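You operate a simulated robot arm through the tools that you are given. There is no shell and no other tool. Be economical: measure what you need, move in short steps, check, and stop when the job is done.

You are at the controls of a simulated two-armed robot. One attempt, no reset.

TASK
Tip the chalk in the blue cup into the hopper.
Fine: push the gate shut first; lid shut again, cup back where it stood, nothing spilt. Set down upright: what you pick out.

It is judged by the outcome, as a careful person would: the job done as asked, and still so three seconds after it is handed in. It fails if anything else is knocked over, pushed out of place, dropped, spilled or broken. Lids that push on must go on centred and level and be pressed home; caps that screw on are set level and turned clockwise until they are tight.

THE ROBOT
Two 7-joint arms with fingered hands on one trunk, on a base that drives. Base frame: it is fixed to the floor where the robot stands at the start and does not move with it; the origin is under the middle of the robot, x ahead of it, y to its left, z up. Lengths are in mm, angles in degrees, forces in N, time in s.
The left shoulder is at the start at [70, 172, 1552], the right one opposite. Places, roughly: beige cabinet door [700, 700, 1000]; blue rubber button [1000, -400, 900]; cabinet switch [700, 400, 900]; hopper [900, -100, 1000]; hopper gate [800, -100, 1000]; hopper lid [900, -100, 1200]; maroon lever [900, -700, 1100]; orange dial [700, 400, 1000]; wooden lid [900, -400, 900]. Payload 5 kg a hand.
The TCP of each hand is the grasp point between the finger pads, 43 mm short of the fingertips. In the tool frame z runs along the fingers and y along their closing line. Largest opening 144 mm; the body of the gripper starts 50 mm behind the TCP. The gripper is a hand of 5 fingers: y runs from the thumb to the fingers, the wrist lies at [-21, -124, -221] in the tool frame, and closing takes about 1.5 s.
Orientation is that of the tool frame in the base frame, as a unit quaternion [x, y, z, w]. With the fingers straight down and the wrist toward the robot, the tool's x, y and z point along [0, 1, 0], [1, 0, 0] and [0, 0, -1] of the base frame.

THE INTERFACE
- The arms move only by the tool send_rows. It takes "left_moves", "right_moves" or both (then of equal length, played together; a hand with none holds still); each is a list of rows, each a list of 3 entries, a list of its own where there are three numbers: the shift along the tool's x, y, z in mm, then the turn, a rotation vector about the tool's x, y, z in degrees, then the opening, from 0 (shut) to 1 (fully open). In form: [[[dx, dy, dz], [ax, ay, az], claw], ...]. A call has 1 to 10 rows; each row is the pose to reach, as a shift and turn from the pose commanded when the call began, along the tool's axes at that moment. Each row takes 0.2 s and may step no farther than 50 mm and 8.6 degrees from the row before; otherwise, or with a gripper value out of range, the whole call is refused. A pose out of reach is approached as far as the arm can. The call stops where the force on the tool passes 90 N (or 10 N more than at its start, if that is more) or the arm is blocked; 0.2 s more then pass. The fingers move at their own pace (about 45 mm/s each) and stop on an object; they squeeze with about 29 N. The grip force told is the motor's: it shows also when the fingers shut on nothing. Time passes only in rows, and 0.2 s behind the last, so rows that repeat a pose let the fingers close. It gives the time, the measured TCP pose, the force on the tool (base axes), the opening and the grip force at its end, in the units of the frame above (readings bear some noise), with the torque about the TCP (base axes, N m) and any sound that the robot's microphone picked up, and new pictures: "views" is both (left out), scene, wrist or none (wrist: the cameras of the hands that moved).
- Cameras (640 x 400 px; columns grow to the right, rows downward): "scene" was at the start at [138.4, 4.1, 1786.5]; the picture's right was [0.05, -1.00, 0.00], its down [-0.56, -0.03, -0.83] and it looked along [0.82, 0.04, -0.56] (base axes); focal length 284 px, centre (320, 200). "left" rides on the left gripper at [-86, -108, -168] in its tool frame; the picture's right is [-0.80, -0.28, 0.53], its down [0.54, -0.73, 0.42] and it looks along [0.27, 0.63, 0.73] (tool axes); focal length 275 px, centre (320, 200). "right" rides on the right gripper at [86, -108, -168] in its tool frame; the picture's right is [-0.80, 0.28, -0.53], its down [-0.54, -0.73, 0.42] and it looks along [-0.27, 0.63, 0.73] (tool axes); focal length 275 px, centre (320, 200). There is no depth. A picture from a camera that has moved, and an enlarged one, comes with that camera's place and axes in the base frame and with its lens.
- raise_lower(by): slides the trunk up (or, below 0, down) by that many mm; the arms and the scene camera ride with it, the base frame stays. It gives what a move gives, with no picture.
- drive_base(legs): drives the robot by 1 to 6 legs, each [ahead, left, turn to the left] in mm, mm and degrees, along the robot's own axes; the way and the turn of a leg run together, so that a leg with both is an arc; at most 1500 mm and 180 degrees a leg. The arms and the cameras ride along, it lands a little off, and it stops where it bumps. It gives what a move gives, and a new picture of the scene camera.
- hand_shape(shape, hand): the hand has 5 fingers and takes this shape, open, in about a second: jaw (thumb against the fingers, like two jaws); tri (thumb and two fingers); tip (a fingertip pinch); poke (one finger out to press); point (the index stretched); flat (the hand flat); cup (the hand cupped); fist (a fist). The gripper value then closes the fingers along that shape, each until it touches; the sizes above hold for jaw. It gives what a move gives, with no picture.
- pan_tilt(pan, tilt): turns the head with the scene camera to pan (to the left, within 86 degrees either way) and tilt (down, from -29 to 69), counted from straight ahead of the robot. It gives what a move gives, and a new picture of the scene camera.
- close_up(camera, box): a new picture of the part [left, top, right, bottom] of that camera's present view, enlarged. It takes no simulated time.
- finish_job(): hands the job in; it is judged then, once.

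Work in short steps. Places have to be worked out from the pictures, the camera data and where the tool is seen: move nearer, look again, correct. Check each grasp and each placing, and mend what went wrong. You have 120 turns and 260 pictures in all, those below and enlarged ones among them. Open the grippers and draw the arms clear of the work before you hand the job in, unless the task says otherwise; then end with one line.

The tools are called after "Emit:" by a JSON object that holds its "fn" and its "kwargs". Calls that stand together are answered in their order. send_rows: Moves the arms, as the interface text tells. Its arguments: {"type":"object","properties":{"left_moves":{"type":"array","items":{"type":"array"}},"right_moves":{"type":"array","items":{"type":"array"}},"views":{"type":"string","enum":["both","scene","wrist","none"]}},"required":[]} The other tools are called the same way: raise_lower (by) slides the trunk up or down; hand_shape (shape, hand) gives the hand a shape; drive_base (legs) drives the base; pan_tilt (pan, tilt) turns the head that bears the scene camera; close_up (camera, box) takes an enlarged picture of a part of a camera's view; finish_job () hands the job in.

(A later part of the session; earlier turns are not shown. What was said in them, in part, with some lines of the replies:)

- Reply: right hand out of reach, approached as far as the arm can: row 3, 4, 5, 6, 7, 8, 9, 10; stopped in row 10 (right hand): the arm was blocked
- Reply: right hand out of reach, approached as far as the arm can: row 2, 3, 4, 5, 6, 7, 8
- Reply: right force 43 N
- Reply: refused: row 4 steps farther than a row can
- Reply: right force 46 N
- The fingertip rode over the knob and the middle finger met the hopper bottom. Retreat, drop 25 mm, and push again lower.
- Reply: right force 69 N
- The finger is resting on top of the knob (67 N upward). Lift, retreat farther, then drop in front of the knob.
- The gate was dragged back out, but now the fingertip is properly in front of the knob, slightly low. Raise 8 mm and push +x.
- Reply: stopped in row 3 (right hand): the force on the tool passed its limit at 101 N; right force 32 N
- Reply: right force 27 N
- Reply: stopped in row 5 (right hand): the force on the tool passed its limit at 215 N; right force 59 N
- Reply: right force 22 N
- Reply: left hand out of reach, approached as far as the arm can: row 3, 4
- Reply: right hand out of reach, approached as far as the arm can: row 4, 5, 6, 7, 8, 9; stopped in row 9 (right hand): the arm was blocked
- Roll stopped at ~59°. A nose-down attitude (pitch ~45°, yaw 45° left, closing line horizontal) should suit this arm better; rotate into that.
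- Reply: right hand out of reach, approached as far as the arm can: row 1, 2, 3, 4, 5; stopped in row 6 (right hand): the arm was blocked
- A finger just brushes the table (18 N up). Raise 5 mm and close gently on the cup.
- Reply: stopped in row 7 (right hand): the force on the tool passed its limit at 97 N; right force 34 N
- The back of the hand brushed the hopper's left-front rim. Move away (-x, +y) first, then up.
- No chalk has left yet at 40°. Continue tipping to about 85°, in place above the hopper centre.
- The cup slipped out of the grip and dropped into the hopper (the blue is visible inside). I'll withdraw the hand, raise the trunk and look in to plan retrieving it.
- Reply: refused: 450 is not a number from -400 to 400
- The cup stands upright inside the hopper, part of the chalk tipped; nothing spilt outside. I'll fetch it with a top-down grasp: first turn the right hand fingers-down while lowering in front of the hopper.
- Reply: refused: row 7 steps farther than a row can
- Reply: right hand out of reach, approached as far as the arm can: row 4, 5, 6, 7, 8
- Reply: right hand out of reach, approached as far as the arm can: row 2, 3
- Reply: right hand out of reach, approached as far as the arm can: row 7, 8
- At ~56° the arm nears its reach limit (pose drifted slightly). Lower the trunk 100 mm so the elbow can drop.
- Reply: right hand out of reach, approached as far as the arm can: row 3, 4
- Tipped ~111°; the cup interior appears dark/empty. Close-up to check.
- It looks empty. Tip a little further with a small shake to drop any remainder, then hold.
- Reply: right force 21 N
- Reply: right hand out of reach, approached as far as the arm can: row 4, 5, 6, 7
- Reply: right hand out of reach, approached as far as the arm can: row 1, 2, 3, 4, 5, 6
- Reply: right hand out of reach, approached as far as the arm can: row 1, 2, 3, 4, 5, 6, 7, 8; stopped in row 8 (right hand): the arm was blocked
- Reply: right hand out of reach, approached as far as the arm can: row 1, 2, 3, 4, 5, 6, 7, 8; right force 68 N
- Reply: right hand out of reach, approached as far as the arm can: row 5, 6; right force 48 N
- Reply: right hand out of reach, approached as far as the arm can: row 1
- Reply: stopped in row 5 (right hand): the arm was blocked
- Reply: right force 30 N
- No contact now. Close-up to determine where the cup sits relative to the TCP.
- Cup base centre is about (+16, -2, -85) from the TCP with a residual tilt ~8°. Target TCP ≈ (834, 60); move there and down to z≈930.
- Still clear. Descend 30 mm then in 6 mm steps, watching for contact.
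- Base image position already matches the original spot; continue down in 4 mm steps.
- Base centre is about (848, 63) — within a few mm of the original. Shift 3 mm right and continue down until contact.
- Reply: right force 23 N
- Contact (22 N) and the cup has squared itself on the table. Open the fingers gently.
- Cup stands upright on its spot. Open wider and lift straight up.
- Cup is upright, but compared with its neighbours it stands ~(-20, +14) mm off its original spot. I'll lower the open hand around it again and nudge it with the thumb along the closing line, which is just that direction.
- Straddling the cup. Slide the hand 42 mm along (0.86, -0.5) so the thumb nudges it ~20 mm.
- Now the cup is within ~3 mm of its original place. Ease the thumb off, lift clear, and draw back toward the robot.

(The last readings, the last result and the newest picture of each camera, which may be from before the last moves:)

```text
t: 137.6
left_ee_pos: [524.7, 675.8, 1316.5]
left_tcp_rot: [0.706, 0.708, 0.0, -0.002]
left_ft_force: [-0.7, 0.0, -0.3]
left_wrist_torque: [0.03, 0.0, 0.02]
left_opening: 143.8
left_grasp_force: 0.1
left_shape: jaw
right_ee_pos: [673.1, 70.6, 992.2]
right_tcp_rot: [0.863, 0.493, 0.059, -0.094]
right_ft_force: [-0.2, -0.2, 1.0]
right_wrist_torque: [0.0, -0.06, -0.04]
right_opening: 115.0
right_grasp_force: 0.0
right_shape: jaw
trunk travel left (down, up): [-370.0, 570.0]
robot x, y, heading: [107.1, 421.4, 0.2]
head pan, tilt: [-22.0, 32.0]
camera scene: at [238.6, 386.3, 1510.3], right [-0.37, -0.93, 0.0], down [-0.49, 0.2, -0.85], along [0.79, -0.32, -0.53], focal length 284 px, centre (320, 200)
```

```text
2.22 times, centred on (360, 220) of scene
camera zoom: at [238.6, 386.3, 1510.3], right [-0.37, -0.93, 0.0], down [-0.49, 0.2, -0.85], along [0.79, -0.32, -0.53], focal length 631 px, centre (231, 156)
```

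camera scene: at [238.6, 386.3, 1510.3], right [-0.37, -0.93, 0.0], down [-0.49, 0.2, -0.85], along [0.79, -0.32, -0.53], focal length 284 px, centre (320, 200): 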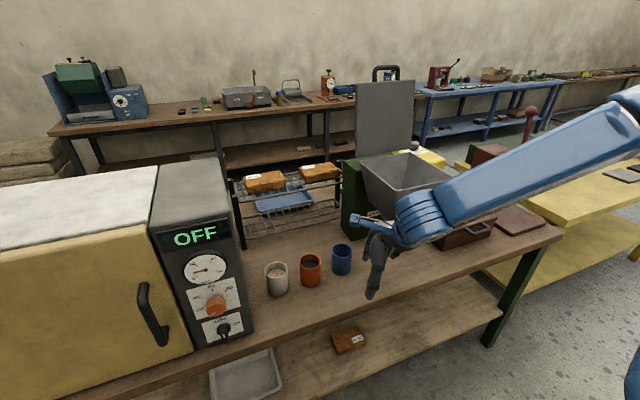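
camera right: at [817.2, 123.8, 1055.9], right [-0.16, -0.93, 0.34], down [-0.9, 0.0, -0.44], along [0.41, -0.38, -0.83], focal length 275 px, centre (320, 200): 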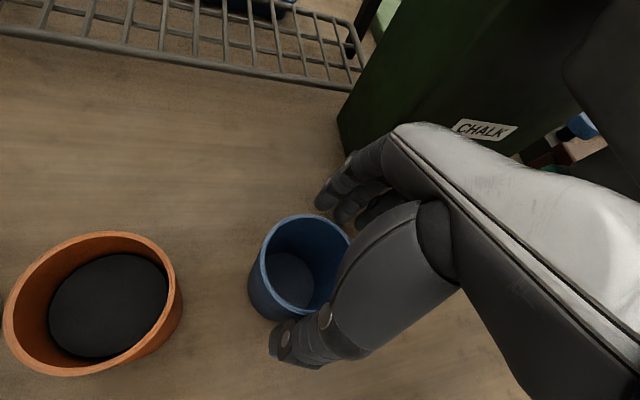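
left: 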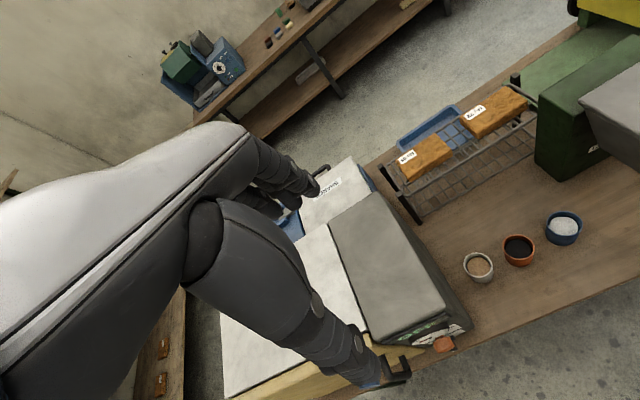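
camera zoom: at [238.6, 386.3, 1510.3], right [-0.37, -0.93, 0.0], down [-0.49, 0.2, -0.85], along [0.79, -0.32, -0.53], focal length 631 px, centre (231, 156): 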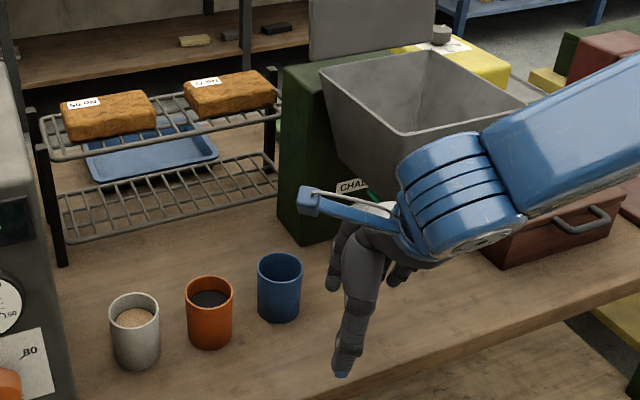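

Cup is in place. Next the lid: draw the hand back, raise the trunk, and drive right so the right arm faces the hopper.

Emit:
{"fn": "send_rows", "kwargs": {"right_moves": [[[-10, -29, -29], [0, 0, 0], 1], [[-19, -58, -59], [0, 0, 0], 1], [[-30, -80, -90], [0, 0, 0], 1]], "views": "none"}}

Emit:
{"fn": "raise_lower", "kwargs": {"by": 150}}

Emit:
{"fn": "drive_base", "kwargs": {"legs": [[-60, -370, 0]]}}

```text
t: 138.4
left_ee_pos: [525.2, 676.8, 1314.3]
left_tcp_rot: [0.707, 0.708, -0.002, -0.002]
left_ft_force: [-0.2, 0.1, -0.2]
left_wrist_torque: [-0.01, 0.01, 0.01]
left_opening: 143.7
left_grasp_force: 0.1
left_shape: jaw
right_ee_pos: [620.6, 52.8, 1089.3]
right_tcp_rot: [0.863, 0.493, 0.057, -0.095]
right_ft_force: [-0.6, 1.3, 0.5]
right_wrist_torque: [-0.04, 0.0, 0.01]
right_opening: 143.9
right_grasp_force: 0.0
right_shape: jaw
right hand out of reach, approached as far as the arm can: row 2, 3
trunk travel left (down, up): [-370.0, 570.0]
robot x, y, heading: [107.1, 416.7, 0.3]
head pan, tilt: [-22.0, 32.0]
```

```text
t: 140.1
left_ee_pos: [526.3, 674.9, 1465.1]
left_tcp_rot: [0.706, 0.708, -0.001, -0.002]
left_ft_force: [0.8, 0.1, -0.2]
left_wrist_torque: [-0.01, -0.03, 0.01]
left_opening: 143.8
left_grasp_force: 0.1
left_shape: jaw
right_ee_pos: [621.3, 52.3, 1238.0]
right_tcp_rot: [0.863, 0.493, 0.056, -0.095]
right_ft_force: [0.6, -0.4, -1.0]
right_wrist_torque: [-0.01, 0.02, -0.02]
right_opening: 144.0
right_grasp_force: 0.1
right_shape: jaw
trunk travel left (down, up): [-520.0, 420.0]
robot x, y, heading: [106.3, 417.9, 0.4]
head pan, tilt: [-22.0, 32.0]
```

```text
t: 142.5
left_ee_pos: [466.1, 306.6, 1464.3]
left_tcp_rot: [0.706, 0.708, -0.001, -0.001]
left_ft_force: [0.3, 0.6, -0.1]
left_wrist_torque: [-0.03, -0.02, -0.01]
left_opening: 144.0
left_grasp_force: 0.0
left_shape: jaw
right_ee_pos: [562.5, -315.2, 1240.0]
right_tcp_rot: [0.863, 0.493, 0.057, -0.095]
right_ft_force: [0.0, -0.1, -0.9]
right_wrist_torque: [0.01, 0.03, 0.01]
right_opening: 143.8
right_grasp_force: 0.0
right_shape: jaw
trunk travel left (down, up): [-520.0, 420.0]
robot x, y, heading: [47.4, 49.4, -0.0]
head pan, tilt: [-22.0, 32.0]
camera scene: at [181.6, 18.9, 1660.1], right [-0.37, -0.93, 0.0], down [-0.49, 0.2, -0.85], along [0.79, -0.32, -0.53], focal length 284 px, centre (320, 200)
```

scene: 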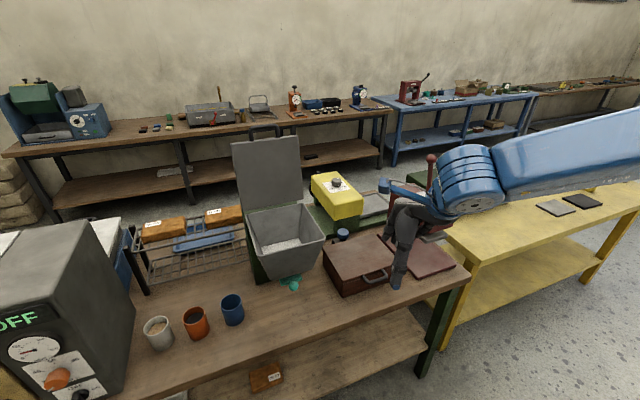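

Look closer at the lid and handle from here.

Emit:
{"fn": "close_up", "kwargs": {"camera": "scene", "box": [210, 110, 350, 300]}}

```text
2.11 times, centred on (280, 205) of scene
camera zoom: at [181.6, 18.9, 1660.1], right [-0.37, -0.93, 0.0], down [-0.49, 0.2, -0.85], along [0.79, -0.32, -0.53], focal length 598 px, centre (404, 190)
```

zoom: 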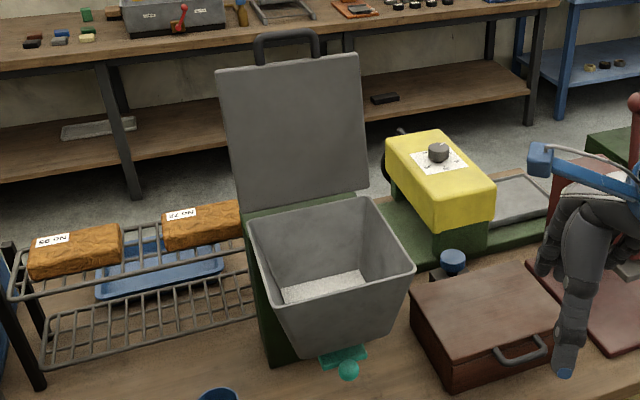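

Lid rests at ~103°, bar near (1066, -128, 1388). Drive 100 mm forward, then turn the right hand to point forward, ~30° down, closing line vertical.

Emit:
{"fn": "drive_base", "kwargs": {"legs": [[100, 0, 0]]}}

Emit:
{"fn": "send_rows", "kwargs": {"right_moves": [[[16, -5, -13], [-5.6, 1.5, -5.3], 1], [[33, -10, -25], [-11.3, 2.9, -10.5], 1], [[49, -15, -38], [-16.9, 4.4, -15.8], 1], [[65, -20, -50], [-22.5, 5.8, -21], 1], [[82, -25, -63], [-28.2, 7.3, -26.3], 1], [[98, -31, -76], [-33.8, 8.8, -31.6], 1], [[114, -36, -88], [-39.4, 10.2, -36.8], 1], [[130, -41, -101], [-45, 11.7, -42.1], 1], [[147, -46, -113], [-50.7, 13.1, -47.3], 1], [[163, -51, -126], [-56.3, 14.6, -52.6], 1]]}}

```text
t: 143.7
left_ee_pos: [561.1, 307.9, 1465.7]
left_tcp_rot: [0.706, 0.709, 0.0, 0.0]
left_ft_force: [-1.1, 0.7, -0.4]
left_wrist_torque: [-0.04, -0.07, 0.06]
left_opening: 143.9
left_grasp_force: 0.1
left_shape: jaw
right_ee_pos: [656.2, -317.6, 1240.5]
right_tcp_rot: [0.862, 0.494, 0.059, -0.094]
right_ft_force: [-0.8, 0.0, 0.8]
right_wrist_torque: [-0.04, -0.04, -0.01]
right_opening: 143.9
right_grasp_force: 0.1
right_shape: jaw
trunk travel left (down, up): [-520.0, 420.0]
robot x, y, heading: [143.7, 47.0, 0.3]
head pan, tilt: [-22.0, 32.0]
camera scene: at [274.2, 17.2, 1660.7], right [-0.37, -0.93, 0.0], down [-0.49, 0.2, -0.85], along [0.79, -0.32, -0.53], focal length 284 px, centre (320, 200)
```

scene: 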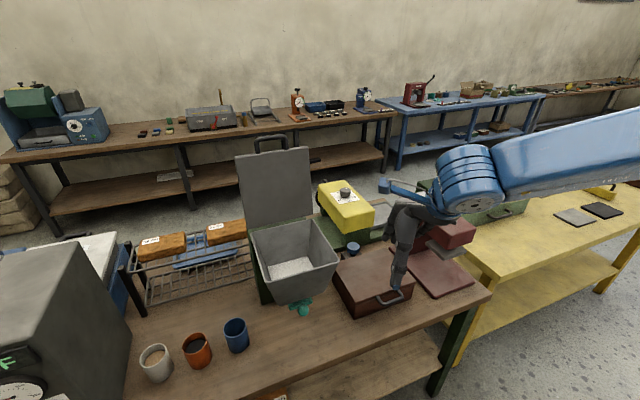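

```text
t: 145.9
left_ee_pos: [566.9, 304.1, 1465.1]
left_tcp_rot: [0.706, 0.708, -0.001, -0.003]
left_ft_force: [-0.3, -0.8, -0.7]
left_wrist_torque: [0.05, 0.05, 0.0]
left_opening: 144.0
left_grasp_force: 0.0
left_shape: jaw
right_ee_pos: [764.7, -262.6, 1435.3]
right_tcp_rot: [0.547, 0.71, 0.368, 0.246]
right_ft_force: [0.7, 0.6, -0.3]
right_wrist_torque: [0.04, 0.03, 0.04]
right_opening: 144.0
right_grasp_force: 0.0
right_shape: jaw
right hand out of reach, approached as far as the arm can: row 1, 2, 3, 4, 5, 6, 7, 8, 9, 10
trunk travel left (down, up): [-520.0, 420.0]
robot x, y, heading: [148.5, 47.5, 0.1]
head pan, tilt: [-22.0, 32.0]
camera scene: at [281.4, 14.5, 1660.0], right [-0.37, -0.93, 0.0], down [-0.49, 0.2, -0.85], along [0.79, -0.32, -0.53], focal length 284 px, centre (320, 200)
camera right: at [548.4, -236.5, 1455.2], right [-0.01, -0.86, 0.51], down [0.04, -0.51, -0.86], along [1.0, 0.01, 0.04], focal length 275 px, centre (320, 200)
```

scene: 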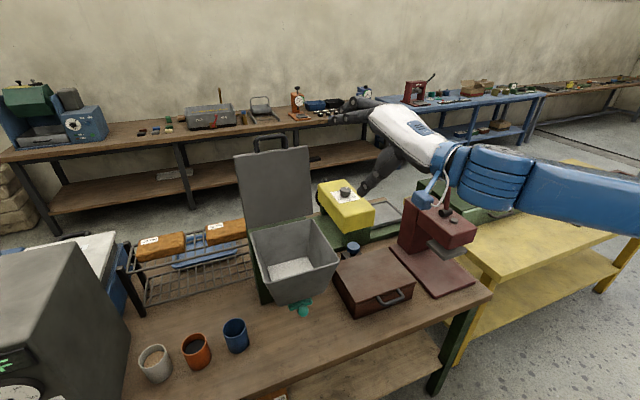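
right: 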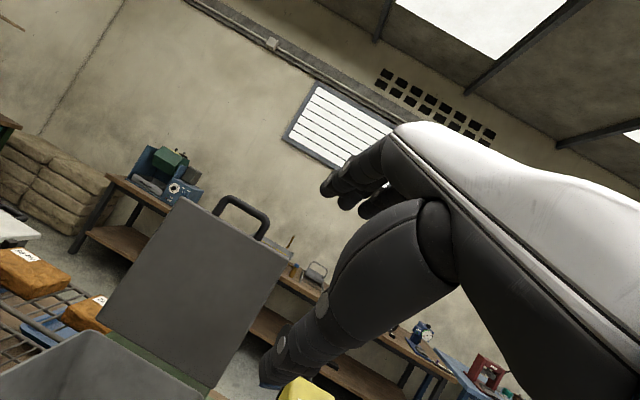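

Hand is now pitched ~37° down, forward. Triangulating the handle bar gives about (974, -136, 1406), so the lid is close to vertical. Approach to 45 mm short of it.

Emit:
{"fn": "send_rows", "kwargs": {"right_moves": [[[16, 20, 31], [0, 0, 0], 1], [[31, 40, 62], [0, 0, 0], 1], [[47, 61, 93], [0, 0, 0], 1], [[62, 81, 124], [0, 0, 0], 1], [[78, 101, 155], [0, 0, 0], 1]]}}

Emit:
{"fn": "close_up", "kwargs": {"camera": "scene", "box": [200, 90, 400, 260]}}

```text
t: 147.1
left_ee_pos: [568.7, 309.7, 1463.3]
left_tcp_rot: [0.706, 0.708, -0.003, -0.002]
left_ft_force: [1.1, 0.7, 0.3]
left_wrist_torque: [-0.05, 0.05, 0.02]
left_opening: 144.0
left_grasp_force: 0.1
left_shape: jaw
right_ee_pos: [915.9, -134.4, 1469.5]
right_tcp_rot: [0.552, 0.718, 0.351, 0.235]
right_ft_force: [0.8, 1.3, 0.1]
right_wrist_torque: [-0.04, 0.05, 0.01]
right_opening: 144.1
right_grasp_force: 0.1
right_shape: jaw
right hand out of reach, approached as far as the arm can: row 1, 2, 3, 4, 5
trunk travel left (down, up): [-520.0, 420.0]
robot x, y, heading: [146.5, 48.4, 0.1]
head pan, tilt: [-22.0, 32.0]
camera scene: at [282.7, 20.0, 1659.8], right [-0.37, -0.93, 0.0], down [-0.49, 0.2, -0.85], along [0.79, -0.32, -0.53], focal length 284 px, centre (320, 200)
camera right: at [700.8, -108.8, 1498.7], right [0.01, -0.85, 0.52], down [0.0, -0.52, -0.85], along [1.0, 0.01, 0.0], focal length 275 px, centre (320, 200)
```

scene: 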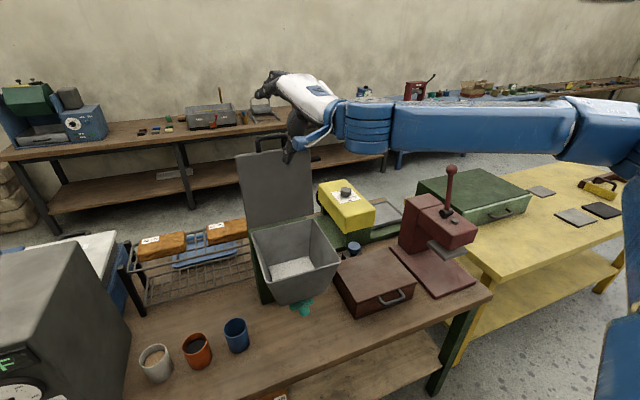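
right: 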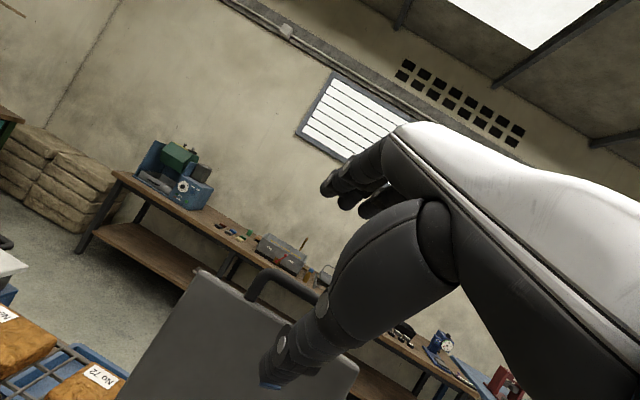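

```text
2.35 times, centred on (300, 175) of scene
camera zoom: at [282.7, 20.0, 1659.8], right [-0.37, -0.93, 0.0], down [-0.49, 0.2, -0.85], along [0.79, -0.32, -0.53], focal length 668 px, centre (367, 259)
```

zoom: 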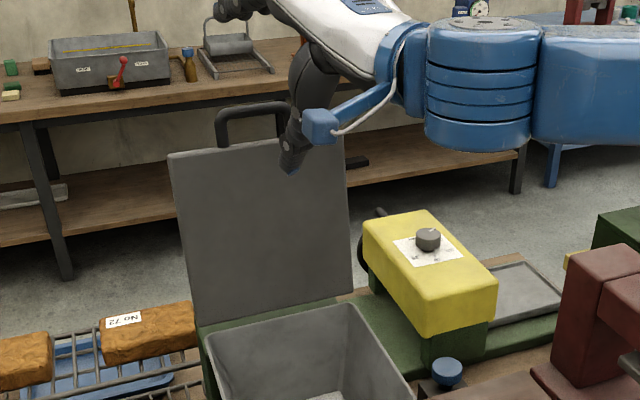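

Hand is in front and above the bar. Lower the trunk 60 mm to bring the hand level with the bar.

Emit:
{"fn": "raise_lower", "kwargs": {"by": -60}}

Emit:
{"fn": "send_rows", "kwargs": {"right_moves": [[[-7, 15, 19], [0, 0, 0], 1], [[-14, 30, 38], [0, 0, 0], 1]]}}

Emit:
{"fn": "close_up", "kwargs": {"camera": "scene", "box": [200, 80, 400, 250]}}

```text
t: 148.1
left_ee_pos: [563.7, 306.7, 1406.5]
left_tcp_rot: [0.706, 0.708, 0.001, -0.001]
left_ft_force: [0.3, 0.7, -0.7]
left_wrist_torque: [0.0, 0.0, -0.02]
left_opening: 143.7
left_grasp_force: 0.1
left_shape: jaw
right_ee_pos: [910.9, -137.5, 1412.7]
right_tcp_rot: [0.552, 0.717, 0.354, 0.236]
right_ft_force: [-0.4, -0.2, -0.5]
right_wrist_torque: [-0.01, 0.0, -0.03]
right_opening: 144.1
right_grasp_force: 0.0
right_shape: jaw
trunk travel left (down, up): [-460.0, 480.0]
robot x, y, heading: [145.4, 47.9, 0.0]
head pan, tilt: [-22.0, 32.0]
```

```text
t: 148.7
left_ee_pos: [566.1, 306.6, 1404.4]
left_tcp_rot: [0.706, 0.708, -0.002, -0.002]
left_ft_force: [-0.1, -0.1, 0.4]
left_wrist_torque: [-0.02, 0.02, 0.0]
left_opening: 143.9
left_grasp_force: 0.0
left_shape: jaw
right_ee_pos: [964.1, -137.4, 1409.3]
right_tcp_rot: [0.553, 0.72, 0.35, 0.231]
right_ft_force: [0.0, -0.2, -0.7]
right_wrist_torque: [0.0, -0.01, 0.02]
right_opening: 144.2
right_grasp_force: 0.0
right_shape: jaw
trunk travel left (down, up): [-460.0, 480.0]
robot x, y, heading: [147.1, 53.0, 0.2]
head pan, tilt: [-22.0, 32.0]
camera scene: at [280.4, 17.0, 1600.0], right [-0.37, -0.93, 0.0], down [-0.49, 0.2, -0.85], along [0.79, -0.32, -0.53], focal length 284 px, centre (320, 200)
camera right: at [749.2, -112.0, 1440.4], right [0.02, -0.85, 0.52], down [0.0, -0.52, -0.85], along [1.0, 0.01, -0.01], focal length 275 px, centre (320, 200)
```

scene: 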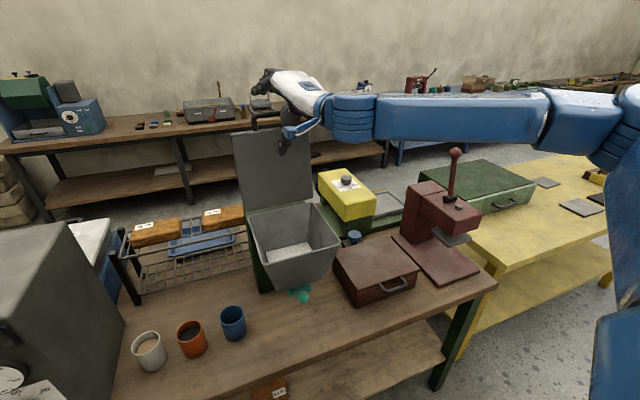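
right: 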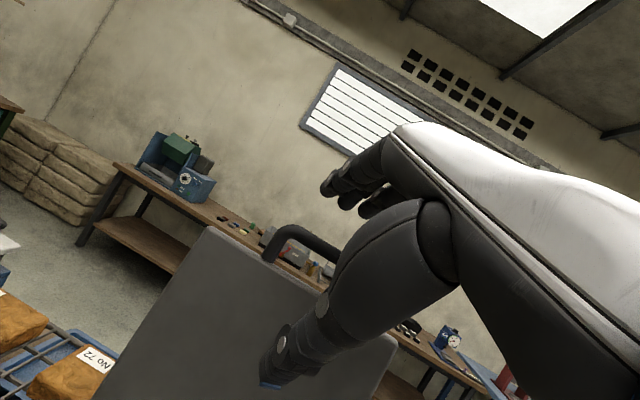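

```text
2.35 times, centred on (300, 165) of scene
camera zoom: at [280.4, 17.0, 1600.0], right [-0.37, -0.93, 0.0], down [-0.49, 0.2, -0.85], along [0.79, -0.32, -0.53], focal length 668 px, centre (367, 282)
```

zoom: 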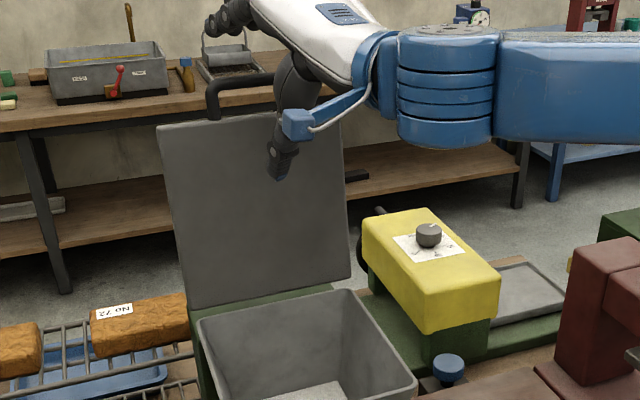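

Bar is just ahead of the TCP, between fingers (behind/above) and thumb. Advance 12 mm and close around it.

Emit:
{"fn": "send_rows", "kwargs": {"right_moves": [[[-3, 4, 11], [0, 0, 0], 1], [[-3, 4, 11], [0, 0, 0], 0.5], [[-3, 4, 11], [0, 0, 0], 0.2], [[-3, 4, 11], [0, 0, 0], 0], [[-3, 4, 11], [0, 0, 0], 0], [[-3, 4, 11], [0, 0, 0], 0], [[-3, 4, 11], [0, 0, 0], 0], [[-3, 4, 11], [0, 0, 0], 0]], "views": "wrist"}}

Emit:
{"fn": "close_up", "kwargs": {"camera": "scene", "box": [240, 80, 360, 180]}}

```text
t: 150.5
left_ee_pos: [565.1, 306.4, 1404.1]
left_tcp_rot: [0.705, 0.709, -0.002, -0.001]
left_ft_force: [-0.2, 0.2, -0.1]
left_wrist_torque: [-0.02, -0.01, -0.01]
left_opening: 143.9
left_grasp_force: 0.1
left_shape: jaw
right_ee_pos: [974.5, -138.4, 1412.8]
right_tcp_rot: [0.554, 0.719, 0.349, 0.233]
right_ft_force: [1.0, 0.3, 2.4]
right_wrist_torque: [0.01, -0.1, 0.01]
right_opening: 22.0
right_grasp_force: 0.1
right_shape: jaw
right hand out of reach, approached as far as the arm can: row 1, 2, 3, 4, 5, 6, 7, 8
trunk travel left (down, up): [-460.0, 480.0]
robot x, y, heading: [147.5, 50.2, 0.2]
head pan, tilt: [-22.0, 32.0]
camera right: at [758.7, -112.5, 1442.9], right [0.02, -0.85, 0.52], down [0.0, -0.52, -0.85], along [1.0, 0.01, -0.01], focal length 275 px, centre (320, 200)
```

right: 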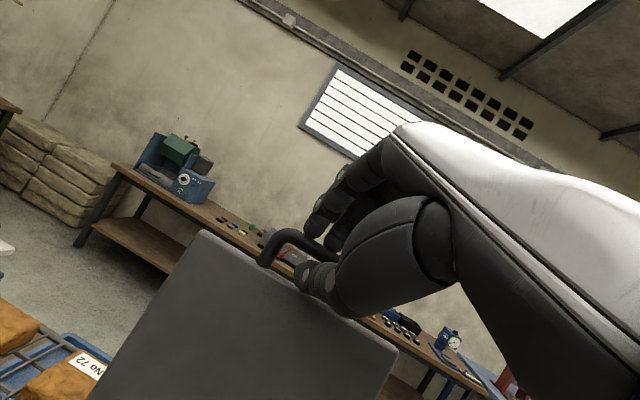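

```text
4.00 times, centred on (300, 130) of scene
camera zoom: at [279.1, 16.8, 1600.2], right [-0.37, -0.93, 0.0], down [-0.49, 0.2, -0.85], along [0.79, -0.32, -0.53], focal length 1136 px, centre (400, 480)
```

zoom: 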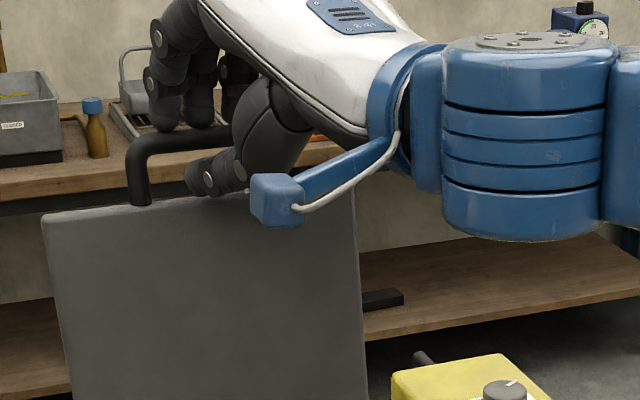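

Fingers are closing over the bar with the thumb in the gap. Finish closing, then pull along the hinge arc to ~56°.

Emit:
{"fn": "send_rows", "kwargs": {"right_moves": [[[0, 0, 0], [0, 0, 0], 0], [[0, 0, 0], [0, 0, 0], 0], [[4, -9.6, -9.5], [0, 0, 0], 0], [[9.3, -24.6, -22], [0, 0, 0], 0], [[15.4, -43, -35.3], [0, 0, 0], 0], [[21.4, -62.9, -47.4], [0, 0, 0], 0]], "views": "wrist"}}

Emit:
{"fn": "close_up", "kwargs": {"camera": "scene", "box": [200, 60, 380, 240]}}

```text
t: 151.9
left_ee_pos: [558.0, 306.9, 1407.5]
left_tcp_rot: [0.706, 0.708, 0.0, 0.0]
left_ft_force: [-0.3, 0.2, 0.1]
left_wrist_torque: [0.02, -0.02, -0.01]
left_opening: 143.9
left_grasp_force: 0.0
left_shape: jaw
right_ee_pos: [885.4, -137.9, 1409.5]
right_tcp_rot: [0.55, 0.719, 0.353, 0.236]
right_ft_force: [-8.0, -2.7, 39.6]
right_wrist_torque: [0.24, -1.78, 0.08]
right_opening: 13.4
right_grasp_force: 28.9
right_shape: jaw
right hand out of reach, approached as far as the arm can: row 6
trunk travel left (down, up): [-460.0, 480.0]
robot x, y, heading: [145.0, 47.3, -0.1]
head pan, tilt: [-22.0, 32.0]
camera right: at [669.6, -113.3, 1437.8], right [0.01, -0.85, 0.52], down [0.01, -0.52, -0.85], along [1.0, 0.01, 0.0], focal length 275 px, centre (320, 200)
```

right: 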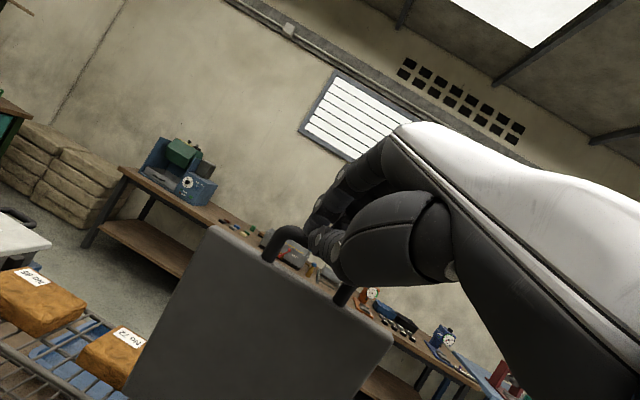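

```text
2.22 times, centred on (290, 150) of scene
camera zoom: at [271.3, 17.0, 1601.2], right [-0.37, -0.93, 0.0], down [-0.49, 0.2, -0.85], along [0.79, -0.32, -0.53], focal length 631 px, centre (387, 311)
```

zoom: 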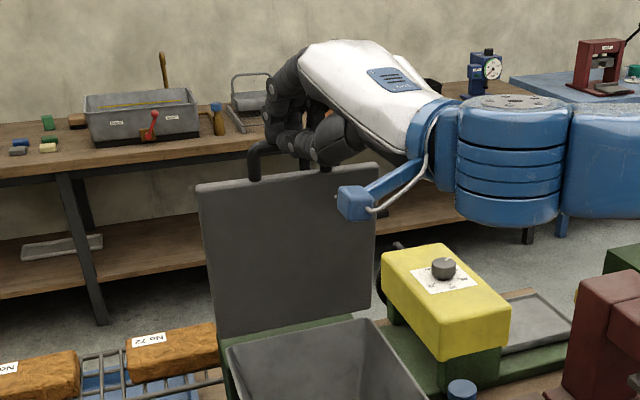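

The lid follows (gripped 13 mm, 29 N). Continue along the arc to ~40°.

Emit:
{"fn": "send_rows", "kwargs": {"right_moves": [[[5.6, -21.5, -9.4], [0, 0, 0], 0], [[11.1, -43.9, -18.2], [0, 0, 0], 0], [[16, -66.4, -24.2], [0, 0, 0], 0], [[20.6, -89.1, -28.8], [0, 0, 0], 0]], "views": "wrist"}}

Emit:
{"fn": "close_up", "kwargs": {"camera": "scene", "box": [200, 60, 400, 260]}}

```text
t: 152.9
left_ee_pos: [559.7, 309.3, 1407.1]
left_tcp_rot: [0.705, 0.709, 0.0, 0.0]
left_ft_force: [-1.1, 0.1, 0.2]
left_wrist_torque: [0.02, -0.07, 0.0]
left_opening: 143.9
left_grasp_force: 0.1
left_shape: jaw
right_ee_pos: [800.2, -140.6, 1383.3]
right_tcp_rot: [0.552, 0.723, 0.346, 0.23]
right_ft_force: [-11.7, 11.7, 19.4]
right_wrist_torque: [0.01, -0.68, 0.61]
right_opening: 12.6
right_grasp_force: 29.2
right_shape: jaw
right hand out of reach, approached as far as the arm can: row 1, 2, 3, 4
trunk travel left (down, up): [-460.0, 480.0]
robot x, y, heading: [147.0, 48.3, 0.1]
head pan, tilt: [-22.0, 32.0]
camera right: at [585.2, -115.5, 1415.2], right [0.03, -0.85, 0.53], down [-0.01, -0.53, -0.85], along [1.0, 0.02, -0.02], focal length 275 px, centre (320, 200)
```

right: 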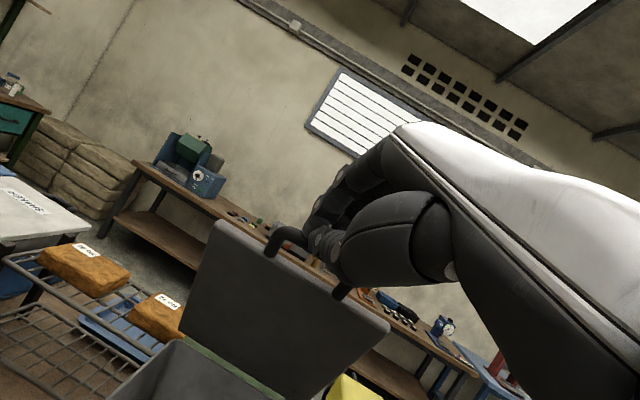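

```text
2.00 times, centred on (300, 160) of scene
camera zoom: at [273.7, 19.5, 1600.5], right [-0.37, -0.93, 0.0], down [-0.49, 0.2, -0.85], along [0.79, -0.32, -0.53], focal length 568 px, centre (360, 280)
```

zoom: 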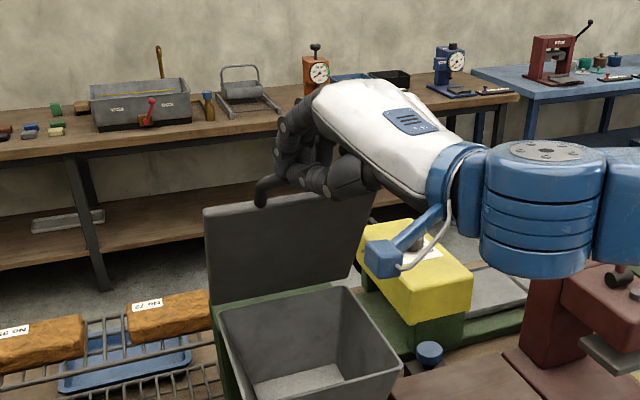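

Lid is at ~50°. Continue down the arc.

Emit:
{"fn": "send_rows", "kwargs": {"right_moves": [[[3.9, -23, -1.9], [0, 0, 0], 0], [[7.4, -46.7, -1.8], [0, 0, 0], 0], [[10.5, -70.7, -0.4], [0, 0, 0], 0], [[13, -92.7, 3.4], [0, 0, 0], 0]], "views": "none"}}

Emit:
{"fn": "close_up", "kwargs": {"camera": "scene", "box": [200, 60, 400, 260]}}

```text
t: 153.9
left_ee_pos: [564.5, 306.2, 1404.8]
left_tcp_rot: [0.706, 0.708, 0.0, -0.002]
left_ft_force: [-0.4, 0.3, -0.4]
left_wrist_torque: [0.03, 0.01, -0.01]
left_opening: 143.9
left_grasp_force: 0.1
left_shape: jaw
right_ee_pos: [788.1, -154.5, 1380.3]
right_tcp_rot: [0.553, 0.721, 0.348, 0.23]
right_ft_force: [-0.9, 0.0, -0.3]
right_wrist_torque: [0.03, 0.03, 0.02]
right_opening: 10.1
right_grasp_force: 28.8
right_shape: jaw
right hand out of reach, approached as far as the arm can: row 1, 2, 3, 4
trunk travel left (down, up): [-460.0, 480.0]
robot x, y, heading: [142.6, 54.5, 0.3]
head pan, tilt: [-22.0, 32.0]
```

```text
2.00 times, centred on (300, 160) of scene
camera zoom: at [279.1, 15.7, 1600.1], right [-0.37, -0.93, 0.0], down [-0.49, 0.2, -0.85], along [0.79, -0.32, -0.53], focal length 568 px, centre (360, 280)
```

zoom: 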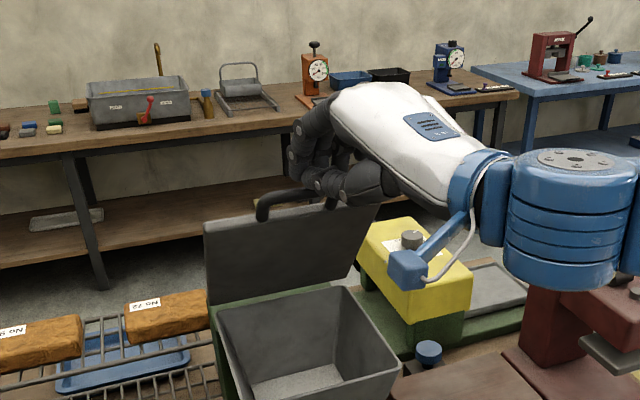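

The bar slipped from the grip, but the lid stays where it is (friction hinge). I'll simply press it down from above with the closed hand, lowering the trunk in steps.

Emit:
{"fn": "raise_lower", "kwargs": {"by": -60}}

Emit:
{"fn": "close_up", "kwargs": {"camera": "scene", "box": [200, 40, 400, 240]}}

```text
t: 154.9
left_ee_pos: [564.4, 306.7, 1344.2]
left_tcp_rot: [0.705, 0.709, -0.002, 0.0]
left_ft_force: [0.2, 1.3, -0.2]
left_wrist_torque: [-0.02, 0.0, 0.0]
left_opening: 143.9
left_grasp_force: 0.0
left_shape: jaw
right_ee_pos: [787.9, -154.2, 1322.2]
right_tcp_rot: [0.553, 0.72, 0.349, 0.233]
right_ft_force: [0.5, -0.2, 1.1]
right_wrist_torque: [0.02, 0.02, 0.03]
right_opening: 10.2
right_grasp_force: 28.9
right_shape: jaw
trunk travel left (down, up): [-400.0, 540.0]
robot x, y, heading: [146.9, 49.4, 0.1]
head pan, tilt: [-22.0, 32.0]
```

```text
2.00 times, centred on (300, 140) of scene
camera zoom: at [278.9, 16.8, 1540.2], right [-0.37, -0.93, 0.0], down [-0.49, 0.2, -0.85], along [0.79, -0.32, -0.53], focal length 568 px, centre (360, 320)
```

zoom: 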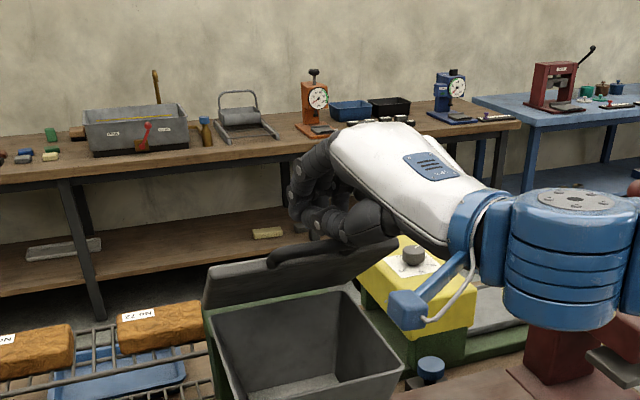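

The lid is sinking gently by itself or under the hand. Check whether it keeps closing while I hold still and draw the hand back a little.

Emit:
{"fn": "send_rows", "kwargs": {"right_moves": [[[0, 0, -10], [0, 0, 0], 0], [[0, 0, -20], [0, 0, 0], 0], [[0, 0, -20], [0, 0, 0], 0], [[0, 0, -20], [0, 0, 0], 0]], "views": "none"}}

Emit:
{"fn": "close_up", "kwargs": {"camera": "scene", "box": [200, 40, 400, 240]}}

```text
t: 155.9
left_ee_pos: [565.1, 306.4, 1343.8]
left_tcp_rot: [0.706, 0.708, -0.002, -0.001]
left_ft_force: [-0.5, 0.2, -0.1]
left_wrist_torque: [-0.04, 0.0, 0.01]
left_opening: 143.9
left_grasp_force: 0.1
left_shape: jaw
right_ee_pos: [783.2, -161.4, 1337.0]
right_tcp_rot: [0.553, 0.721, 0.348, 0.231]
right_ft_force: [-0.1, 1.2, 0.1]
right_wrist_torque: [-0.02, 0.0, 0.01]
right_opening: 10.2
right_grasp_force: 29.0
right_shape: jaw
right hand out of reach, approached as far as the arm can: row 1, 2, 3, 4
trunk travel left (down, up): [-400.0, 540.0]
robot x, y, heading: [147.2, 51.1, 0.2]
head pan, tilt: [-22.0, 32.0]
```

```text
2.00 times, centred on (300, 140) of scene
camera zoom: at [279.0, 16.7, 1540.1], right [-0.37, -0.93, 0.0], down [-0.49, 0.2, -0.85], along [0.79, -0.32, -0.53], focal length 568 px, centre (360, 320)
```

zoom: 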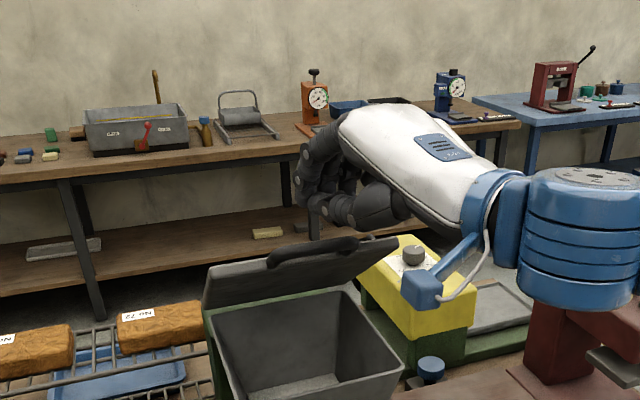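

The lid holds at ~28° by friction, so keep pressing down: lower 70 mm more, then another 50.

Emit:
{"fn": "raise_lower", "kwargs": {"by": -70}}

Emit:
{"fn": "raise_lower", "kwargs": {"by": -40}}

Emit:
{"fn": "close_up", "kwargs": {"camera": "scene", "box": [200, 0, 400, 200]}}

```text
t: 156.9
left_ee_pos: [564.8, 306.2, 1275.8]
left_tcp_rot: [0.706, 0.708, -0.001, -0.001]
left_ft_force: [-0.2, 0.0, 0.3]
left_wrist_torque: [0.0, -0.04, -0.01]
left_opening: 143.8
left_grasp_force: 0.0
left_shape: jaw
right_ee_pos: [783.8, -158.3, 1267.9]
right_tcp_rot: [0.554, 0.721, 0.347, 0.231]
right_ft_force: [-0.3, 0.4, -0.4]
right_wrist_torque: [0.0, 0.03, -0.01]
right_opening: 10.1
right_grasp_force: 29.1
right_shape: jaw
trunk travel left (down, up): [-330.0, 610.0]
robot x, y, heading: [145.4, 50.4, 0.1]
head pan, tilt: [-22.0, 32.0]
```

```text
t: 157.8
left_ee_pos: [564.6, 306.5, 1234.2]
left_tcp_rot: [0.706, 0.708, -0.002, -0.001]
left_ft_force: [-0.9, -0.6, 0.3]
left_wrist_torque: [0.0, 0.01, 0.03]
left_opening: 144.0
left_grasp_force: 0.1
left_shape: jaw
right_ee_pos: [783.5, -159.3, 1227.0]
right_tcp_rot: [0.552, 0.721, 0.349, 0.231]
right_ft_force: [0.4, 0.1, 1.2]
right_wrist_torque: [0.0, -0.01, 0.0]
right_opening: 10.1
right_grasp_force: 28.5
right_shape: jaw
trunk travel left (down, up): [-290.0, 650.0]
robot x, y, heading: [145.6, 51.5, -0.1]
head pan, tilt: [-22.0, 32.0]
```

```text
2.00 times, centred on (300, 100) of scene
camera zoom: at [278.7, 16.7, 1430.2], right [-0.37, -0.93, 0.0], down [-0.49, 0.2, -0.85], along [0.79, -0.32, -0.53], focal length 568 px, centre (360, 400)
```

zoom: 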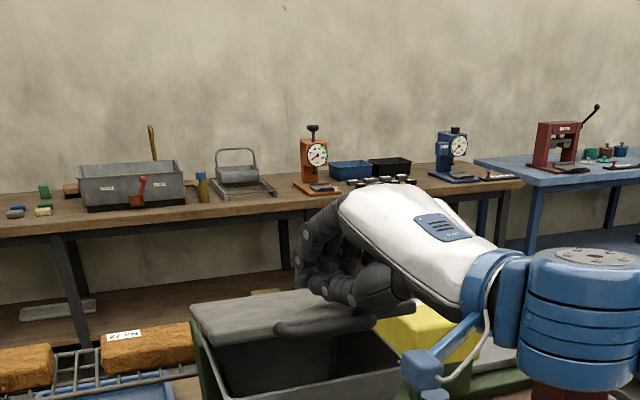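

Lid is nearly down (~10°). Lower 28 mm more and check.

Emit:
{"fn": "raise_lower", "kwargs": {"by": -28}}

Emit:
{"fn": "pan_tilt", "kwargs": {"pan": -22, "tilt": 32}}

Emit:
{"fn": "close_up", "kwargs": {"camera": "scene", "box": [200, 80, 400, 260]}}

```text
t: 158.5
left_ee_pos: [564.4, 306.3, 1206.2]
left_tcp_rot: [0.706, 0.709, -0.001, -0.001]
left_ft_force: [0.0, -0.4, 0.4]
left_wrist_torque: [-0.03, -0.03, 0.05]
left_opening: 144.0
left_grasp_force: 0.1
left_shape: jaw
right_ee_pos: [783.5, -160.4, 1199.0]
right_tcp_rot: [0.554, 0.721, 0.347, 0.231]
right_ft_force: [-0.6, 0.9, -0.6]
right_wrist_torque: [-0.02, 0.01, -0.02]
right_opening: 10.2
right_grasp_force: 29.3
right_shape: jaw
trunk travel left (down, up): [-262.0, 678.0]
robot x, y, heading: [147.4, 48.1, 0.1]
head pan, tilt: [-22.0, 32.0]
```

```text
t: 159.1
left_ee_pos: [564.5, 305.8, 1206.5]
left_tcp_rot: [0.705, 0.709, -0.001, -0.002]
left_ft_force: [0.1, 0.1, -0.2]
left_wrist_torque: [0.01, -0.01, -0.04]
left_opening: 143.7
left_grasp_force: 0.0
left_shape: jaw
right_ee_pos: [782.1, -160.0, 1199.8]
right_tcp_rot: [0.553, 0.721, 0.348, 0.232]
right_ft_force: [-0.1, -0.8, -0.3]
right_wrist_torque: [0.0, 0.03, 0.02]
right_opening: 10.2
right_grasp_force: 28.5
right_shape: jaw
trunk travel left (down, up): [-262.0, 678.0]
robot x, y, heading: [148.2, 50.4, 0.1]
head pan, tilt: [-22.0, 32.0]
camera scene: at [278.9, 16.7, 1402.1], right [-0.37, -0.93, 0.0], down [-0.49, 0.2, -0.85], along [0.79, -0.32, -0.53], focal length 284 px, centre (320, 200)
```

scene: 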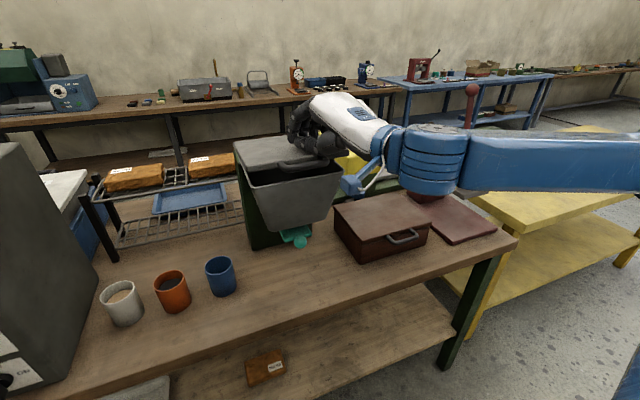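

```text
2.22 times, centred on (300, 170) of scene
camera zoom: at [278.9, 16.7, 1402.1], right [-0.37, -0.93, 0.0], down [-0.49, 0.2, -0.85], along [0.79, -0.32, -0.53], focal length 631 px, centre (364, 267)
```

zoom: 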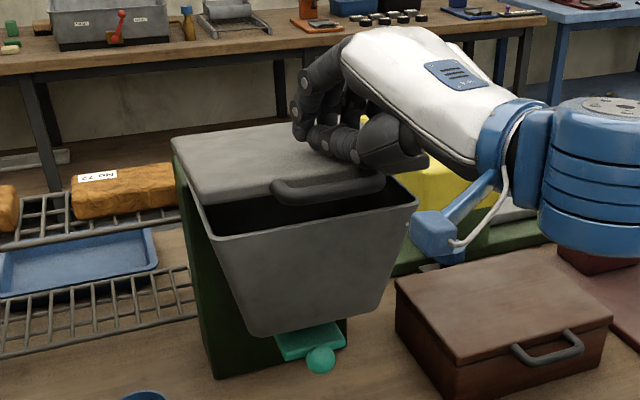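

A gap of ~25–30 mm remains at the front. Lower 30 mm more.

Emit:
{"fn": "raise_lower", "kwargs": {"by": -30}}

Emit:
{"fn": "close_up", "kwargs": {"camera": "scene", "box": [200, 60, 400, 240]}}

```text
t: 159.9
left_ee_pos: [563.5, 306.8, 1177.0]
left_tcp_rot: [0.706, 0.708, -0.001, -0.001]
left_ft_force: [-0.5, 0.0, -0.1]
left_wrist_torque: [0.02, -0.01, 0.01]
left_opening: 143.8
left_grasp_force: 0.1
left_shape: jaw
right_ee_pos: [781.5, -160.7, 1170.8]
right_tcp_rot: [0.553, 0.72, 0.349, 0.232]
right_ft_force: [-2.3, -1.1, 12.0]
right_wrist_torque: [-0.07, -0.47, -0.07]
right_opening: 11.2
right_grasp_force: 29.2
right_shape: jaw
trunk travel left (down, up): [-232.0, 708.0]
robot x, y, heading: [146.2, 52.8, 0.3]
head pan, tilt: [-22.0, 32.0]
```

```text
2.22 times, centred on (300, 150) of scene
camera zoom: at [277.8, 16.7, 1372.5], right [-0.37, -0.93, 0.0], down [-0.49, 0.2, -0.85], along [0.79, -0.32, -0.53], focal length 631 px, centre (364, 311)
```

zoom: 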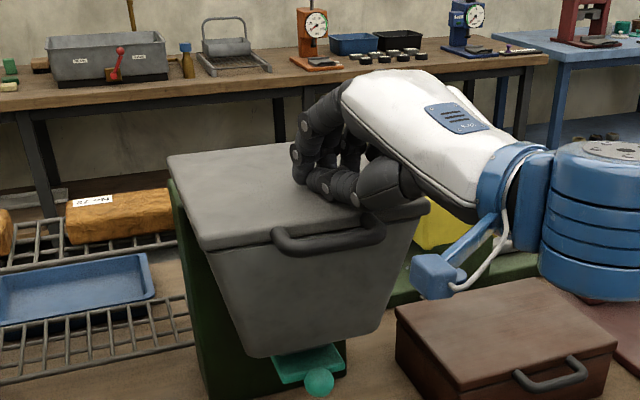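

Lid looks shut with 12 N on it. Press a few mm more to be sure, then raise the hand away.

Emit:
{"fn": "send_rows", "kwargs": {"right_moves": [[[0, -3, 3], [0, 0, 0], 0], [[0, -5, 5], [0, 0, 0], 0], [[0, 0, 0], [0, 0, 0], 0]], "views": "none"}}

Emit:
{"fn": "raise_lower", "kwargs": {"by": 180}}

Emit:
{"fn": "close_up", "kwargs": {"camera": "scene", "box": [200, 120, 400, 300]}}

```text
t: 160.7
left_ee_pos: [563.4, 307.3, 1177.4]
left_tcp_rot: [0.706, 0.709, -0.001, -0.001]
left_ft_force: [0.1, -0.4, -0.2]
left_wrist_torque: [0.05, -0.01, 0.03]
left_opening: 143.9
left_grasp_force: 0.1
left_shape: jaw
right_ee_pos: [781.5, -159.6, 1170.2]
right_tcp_rot: [0.553, 0.721, 0.347, 0.231]
right_ft_force: [-1.4, -0.8, 19.2]
right_wrist_torque: [-0.2, -0.86, -0.07]
right_opening: 11.9
right_grasp_force: 29.4
right_shape: jaw
trunk travel left (down, up): [-232.0, 708.0]
robot x, y, heading: [147.0, 54.8, 0.3]
head pan, tilt: [-22.0, 32.0]
```

```text
t: 162.7
left_ee_pos: [564.0, 306.7, 1355.4]
left_tcp_rot: [0.706, 0.709, -0.001, -0.001]
left_ft_force: [-0.4, 0.0, -0.7]
left_wrist_torque: [0.01, -0.01, -0.01]
left_opening: 144.0
left_grasp_force: 0.0
left_shape: jaw
right_ee_pos: [783.0, -160.0, 1349.3]
right_tcp_rot: [0.553, 0.721, 0.348, 0.231]
right_ft_force: [-0.4, 0.9, 0.0]
right_wrist_torque: [-0.04, 0.0, -0.01]
right_opening: 10.3
right_grasp_force: 28.9
right_shape: jaw
trunk travel left (down, up): [-412.0, 528.0]
robot x, y, heading: [146.7, 49.6, -0.2]
head pan, tilt: [-22.0, 32.0]
```

```text
2.22 times, centred on (300, 210) of scene
camera zoom: at [279.4, 16.7, 1552.0], right [-0.37, -0.93, 0.0], down [-0.49, 0.2, -0.85], along [0.79, -0.32, -0.53], focal length 631 px, centre (364, 178)
```

zoom: 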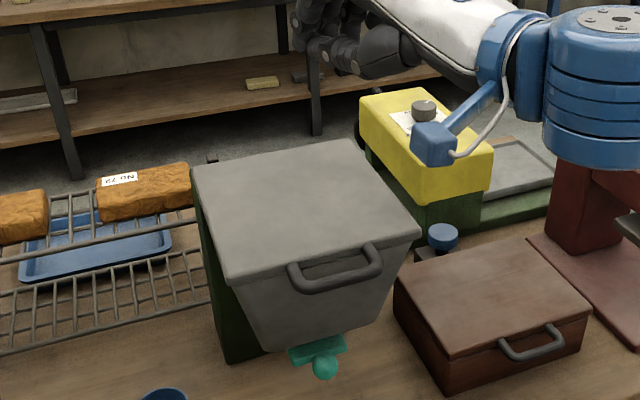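

Lid is shut and the gate knob is at its shut position (x≈790). Open the hand and draw the arm back clear.

Emit:
{"fn": "send_rows", "kwargs": {"right_moves": [[[11, -25, -29], [0, 0, 0], 0.3], [[22, -51, -58], [0, 0, 0], 0.6], [[33, -76, -86], [0, 0, 0], 1], [[44, -101, -115], [0, 0, 0], 1], [[55, -126, -144], [0, 0, 0], 1], [[55, -126, -144], [0, 0, 0], 1]], "views": "none"}}

Emit:
{"fn": "drive_base", "kwargs": {"legs": [[-150, 0, 0]]}}

Emit:
{"fn": "pan_tilt", "kwargs": {"pan": -5, "tilt": 36}}

Emit:
{"fn": "close_up", "kwargs": {"camera": "scene", "box": [180, 150, 440, 330]}}

```text
t: 164.1
left_ee_pos: [564.4, 306.4, 1356.2]
left_tcp_rot: [0.706, 0.708, 0.0, -0.001]
left_ft_force: [0.1, 0.0, 0.3]
left_wrist_torque: [-0.01, 0.02, 0.01]
left_opening: 143.9
left_grasp_force: 0.0
left_shape: jaw
right_ee_pos: [721.9, -226.4, 1445.6]
right_tcp_rot: [0.553, 0.721, 0.347, 0.231]
right_ft_force: [-0.5, 0.2, 0.2]
right_wrist_torque: [0.01, -0.04, -0.01]
right_opening: 121.3
right_grasp_force: 0.0
right_shape: jaw
right hand out of reach, approached as far as the arm can: row 1, 2, 3, 4, 5, 6
trunk travel left (down, up): [-412.0, 528.0]
robot x, y, heading: [144.1, 47.6, 0.1]
head pan, tilt: [-22.0, 32.0]
```

```text
t: 165.4
left_ee_pos: [420.0, 306.5, 1355.2]
left_tcp_rot: [0.705, 0.709, -0.001, -0.001]
left_ft_force: [0.7, -0.7, 0.6]
left_wrist_torque: [-0.02, 0.02, -0.02]
left_opening: 143.9
left_grasp_force: 0.1
left_shape: jaw
right_ee_pos: [578.6, -224.5, 1444.3]
right_tcp_rot: [0.554, 0.721, 0.347, 0.229]
right_ft_force: [0.3, -0.7, -0.6]
right_wrist_torque: [-0.01, 0.01, -0.03]
right_opening: 143.6
right_grasp_force: 0.1
right_shape: jaw
trunk travel left (down, up): [-412.0, 528.0]
robot x, y, heading: [-4.0, 54.4, 0.3]
head pan, tilt: [-22.0, 32.0]
camera scene: at [134.0, 16.6, 1551.8], right [-0.37, -0.93, 0.0], down [-0.49, 0.2, -0.85], along [0.79, -0.32, -0.53], focal length 284 px, centre (320, 200)
```

scene: 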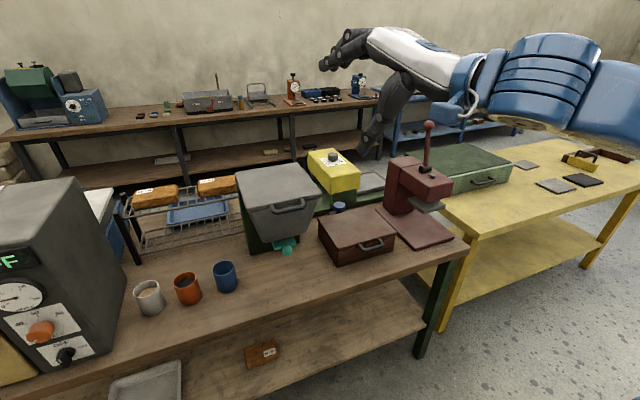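

```text
t: 166.2
left_ee_pos: [416.5, 306.3, 1356.2]
left_tcp_rot: [0.706, 0.708, 0.0, -0.002]
left_ft_force: [-0.5, -0.3, -1.1]
left_wrist_torque: [-0.02, 0.0, -0.03]
left_opening: 144.0
left_grasp_force: 0.0
left_shape: jaw
right_ee_pos: [573.8, -225.5, 1445.3]
right_tcp_rot: [0.552, 0.721, 0.348, 0.231]
right_ft_force: [0.1, 0.1, 0.1]
right_wrist_torque: [-0.01, -0.01, -0.04]
right_opening: 143.7
right_grasp_force: 0.1
right_shape: jaw
trunk travel left (down, up): [-412.0, 528.0]
robot x, y, heading: [2.1, 48.9, 0.3]
head pan, tilt: [-5.0, 36.0]
camera scene: at [134.2, 42.2, 1546.1], right [-0.09, -1.0, 0.0], down [-0.58, 0.05, -0.81], along [0.81, -0.07, -0.59], focal length 284 px, centre (320, 200)
```

scene: 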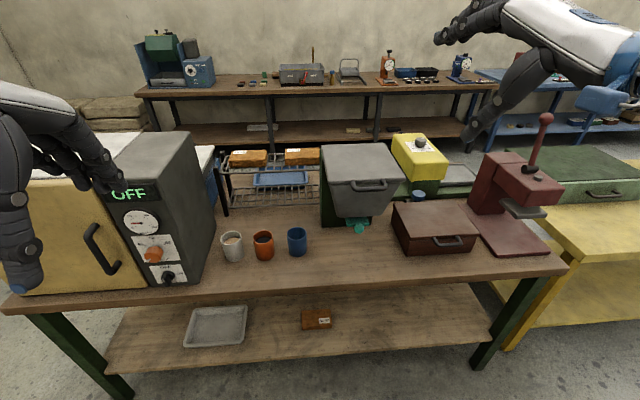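

```text
2.22 times, centred on (310, 240) of scene
camera zoom: at [134.2, 42.2, 1546.1], right [-0.09, -1.0, 0.0], down [-0.58, 0.05, -0.81], along [0.81, -0.07, -0.59], focal length 631 px, centre (342, 111)
```

zoom: 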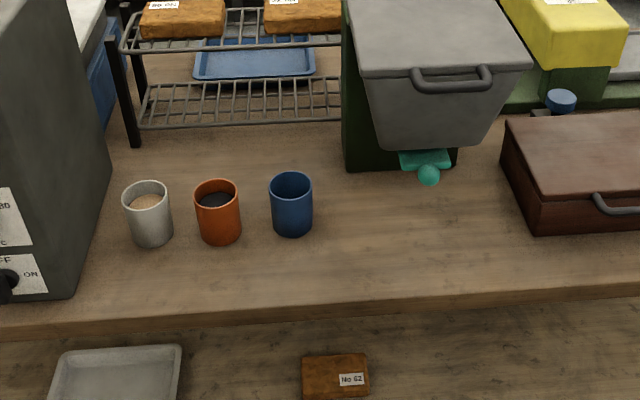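

The gate and lid are shut, the cup stands empty and upright in its place, the table is clean, and both hands are open and clear. Handing in.

Emit:
{"fn": "finish_job", "kwargs": {}}

```text
The job is handed in.
```

The chalk is in the hopper and the job is handed in: gate and lid shut, blue cup upright within a few mm of where it stood, no spill seen. On the way, the cup slipped from the grip into the hopper mid-pour. I fetched it out and tipped in the rest. The hand and forearm also brushed the hopper a few times; it shows no clear sign of having moved.
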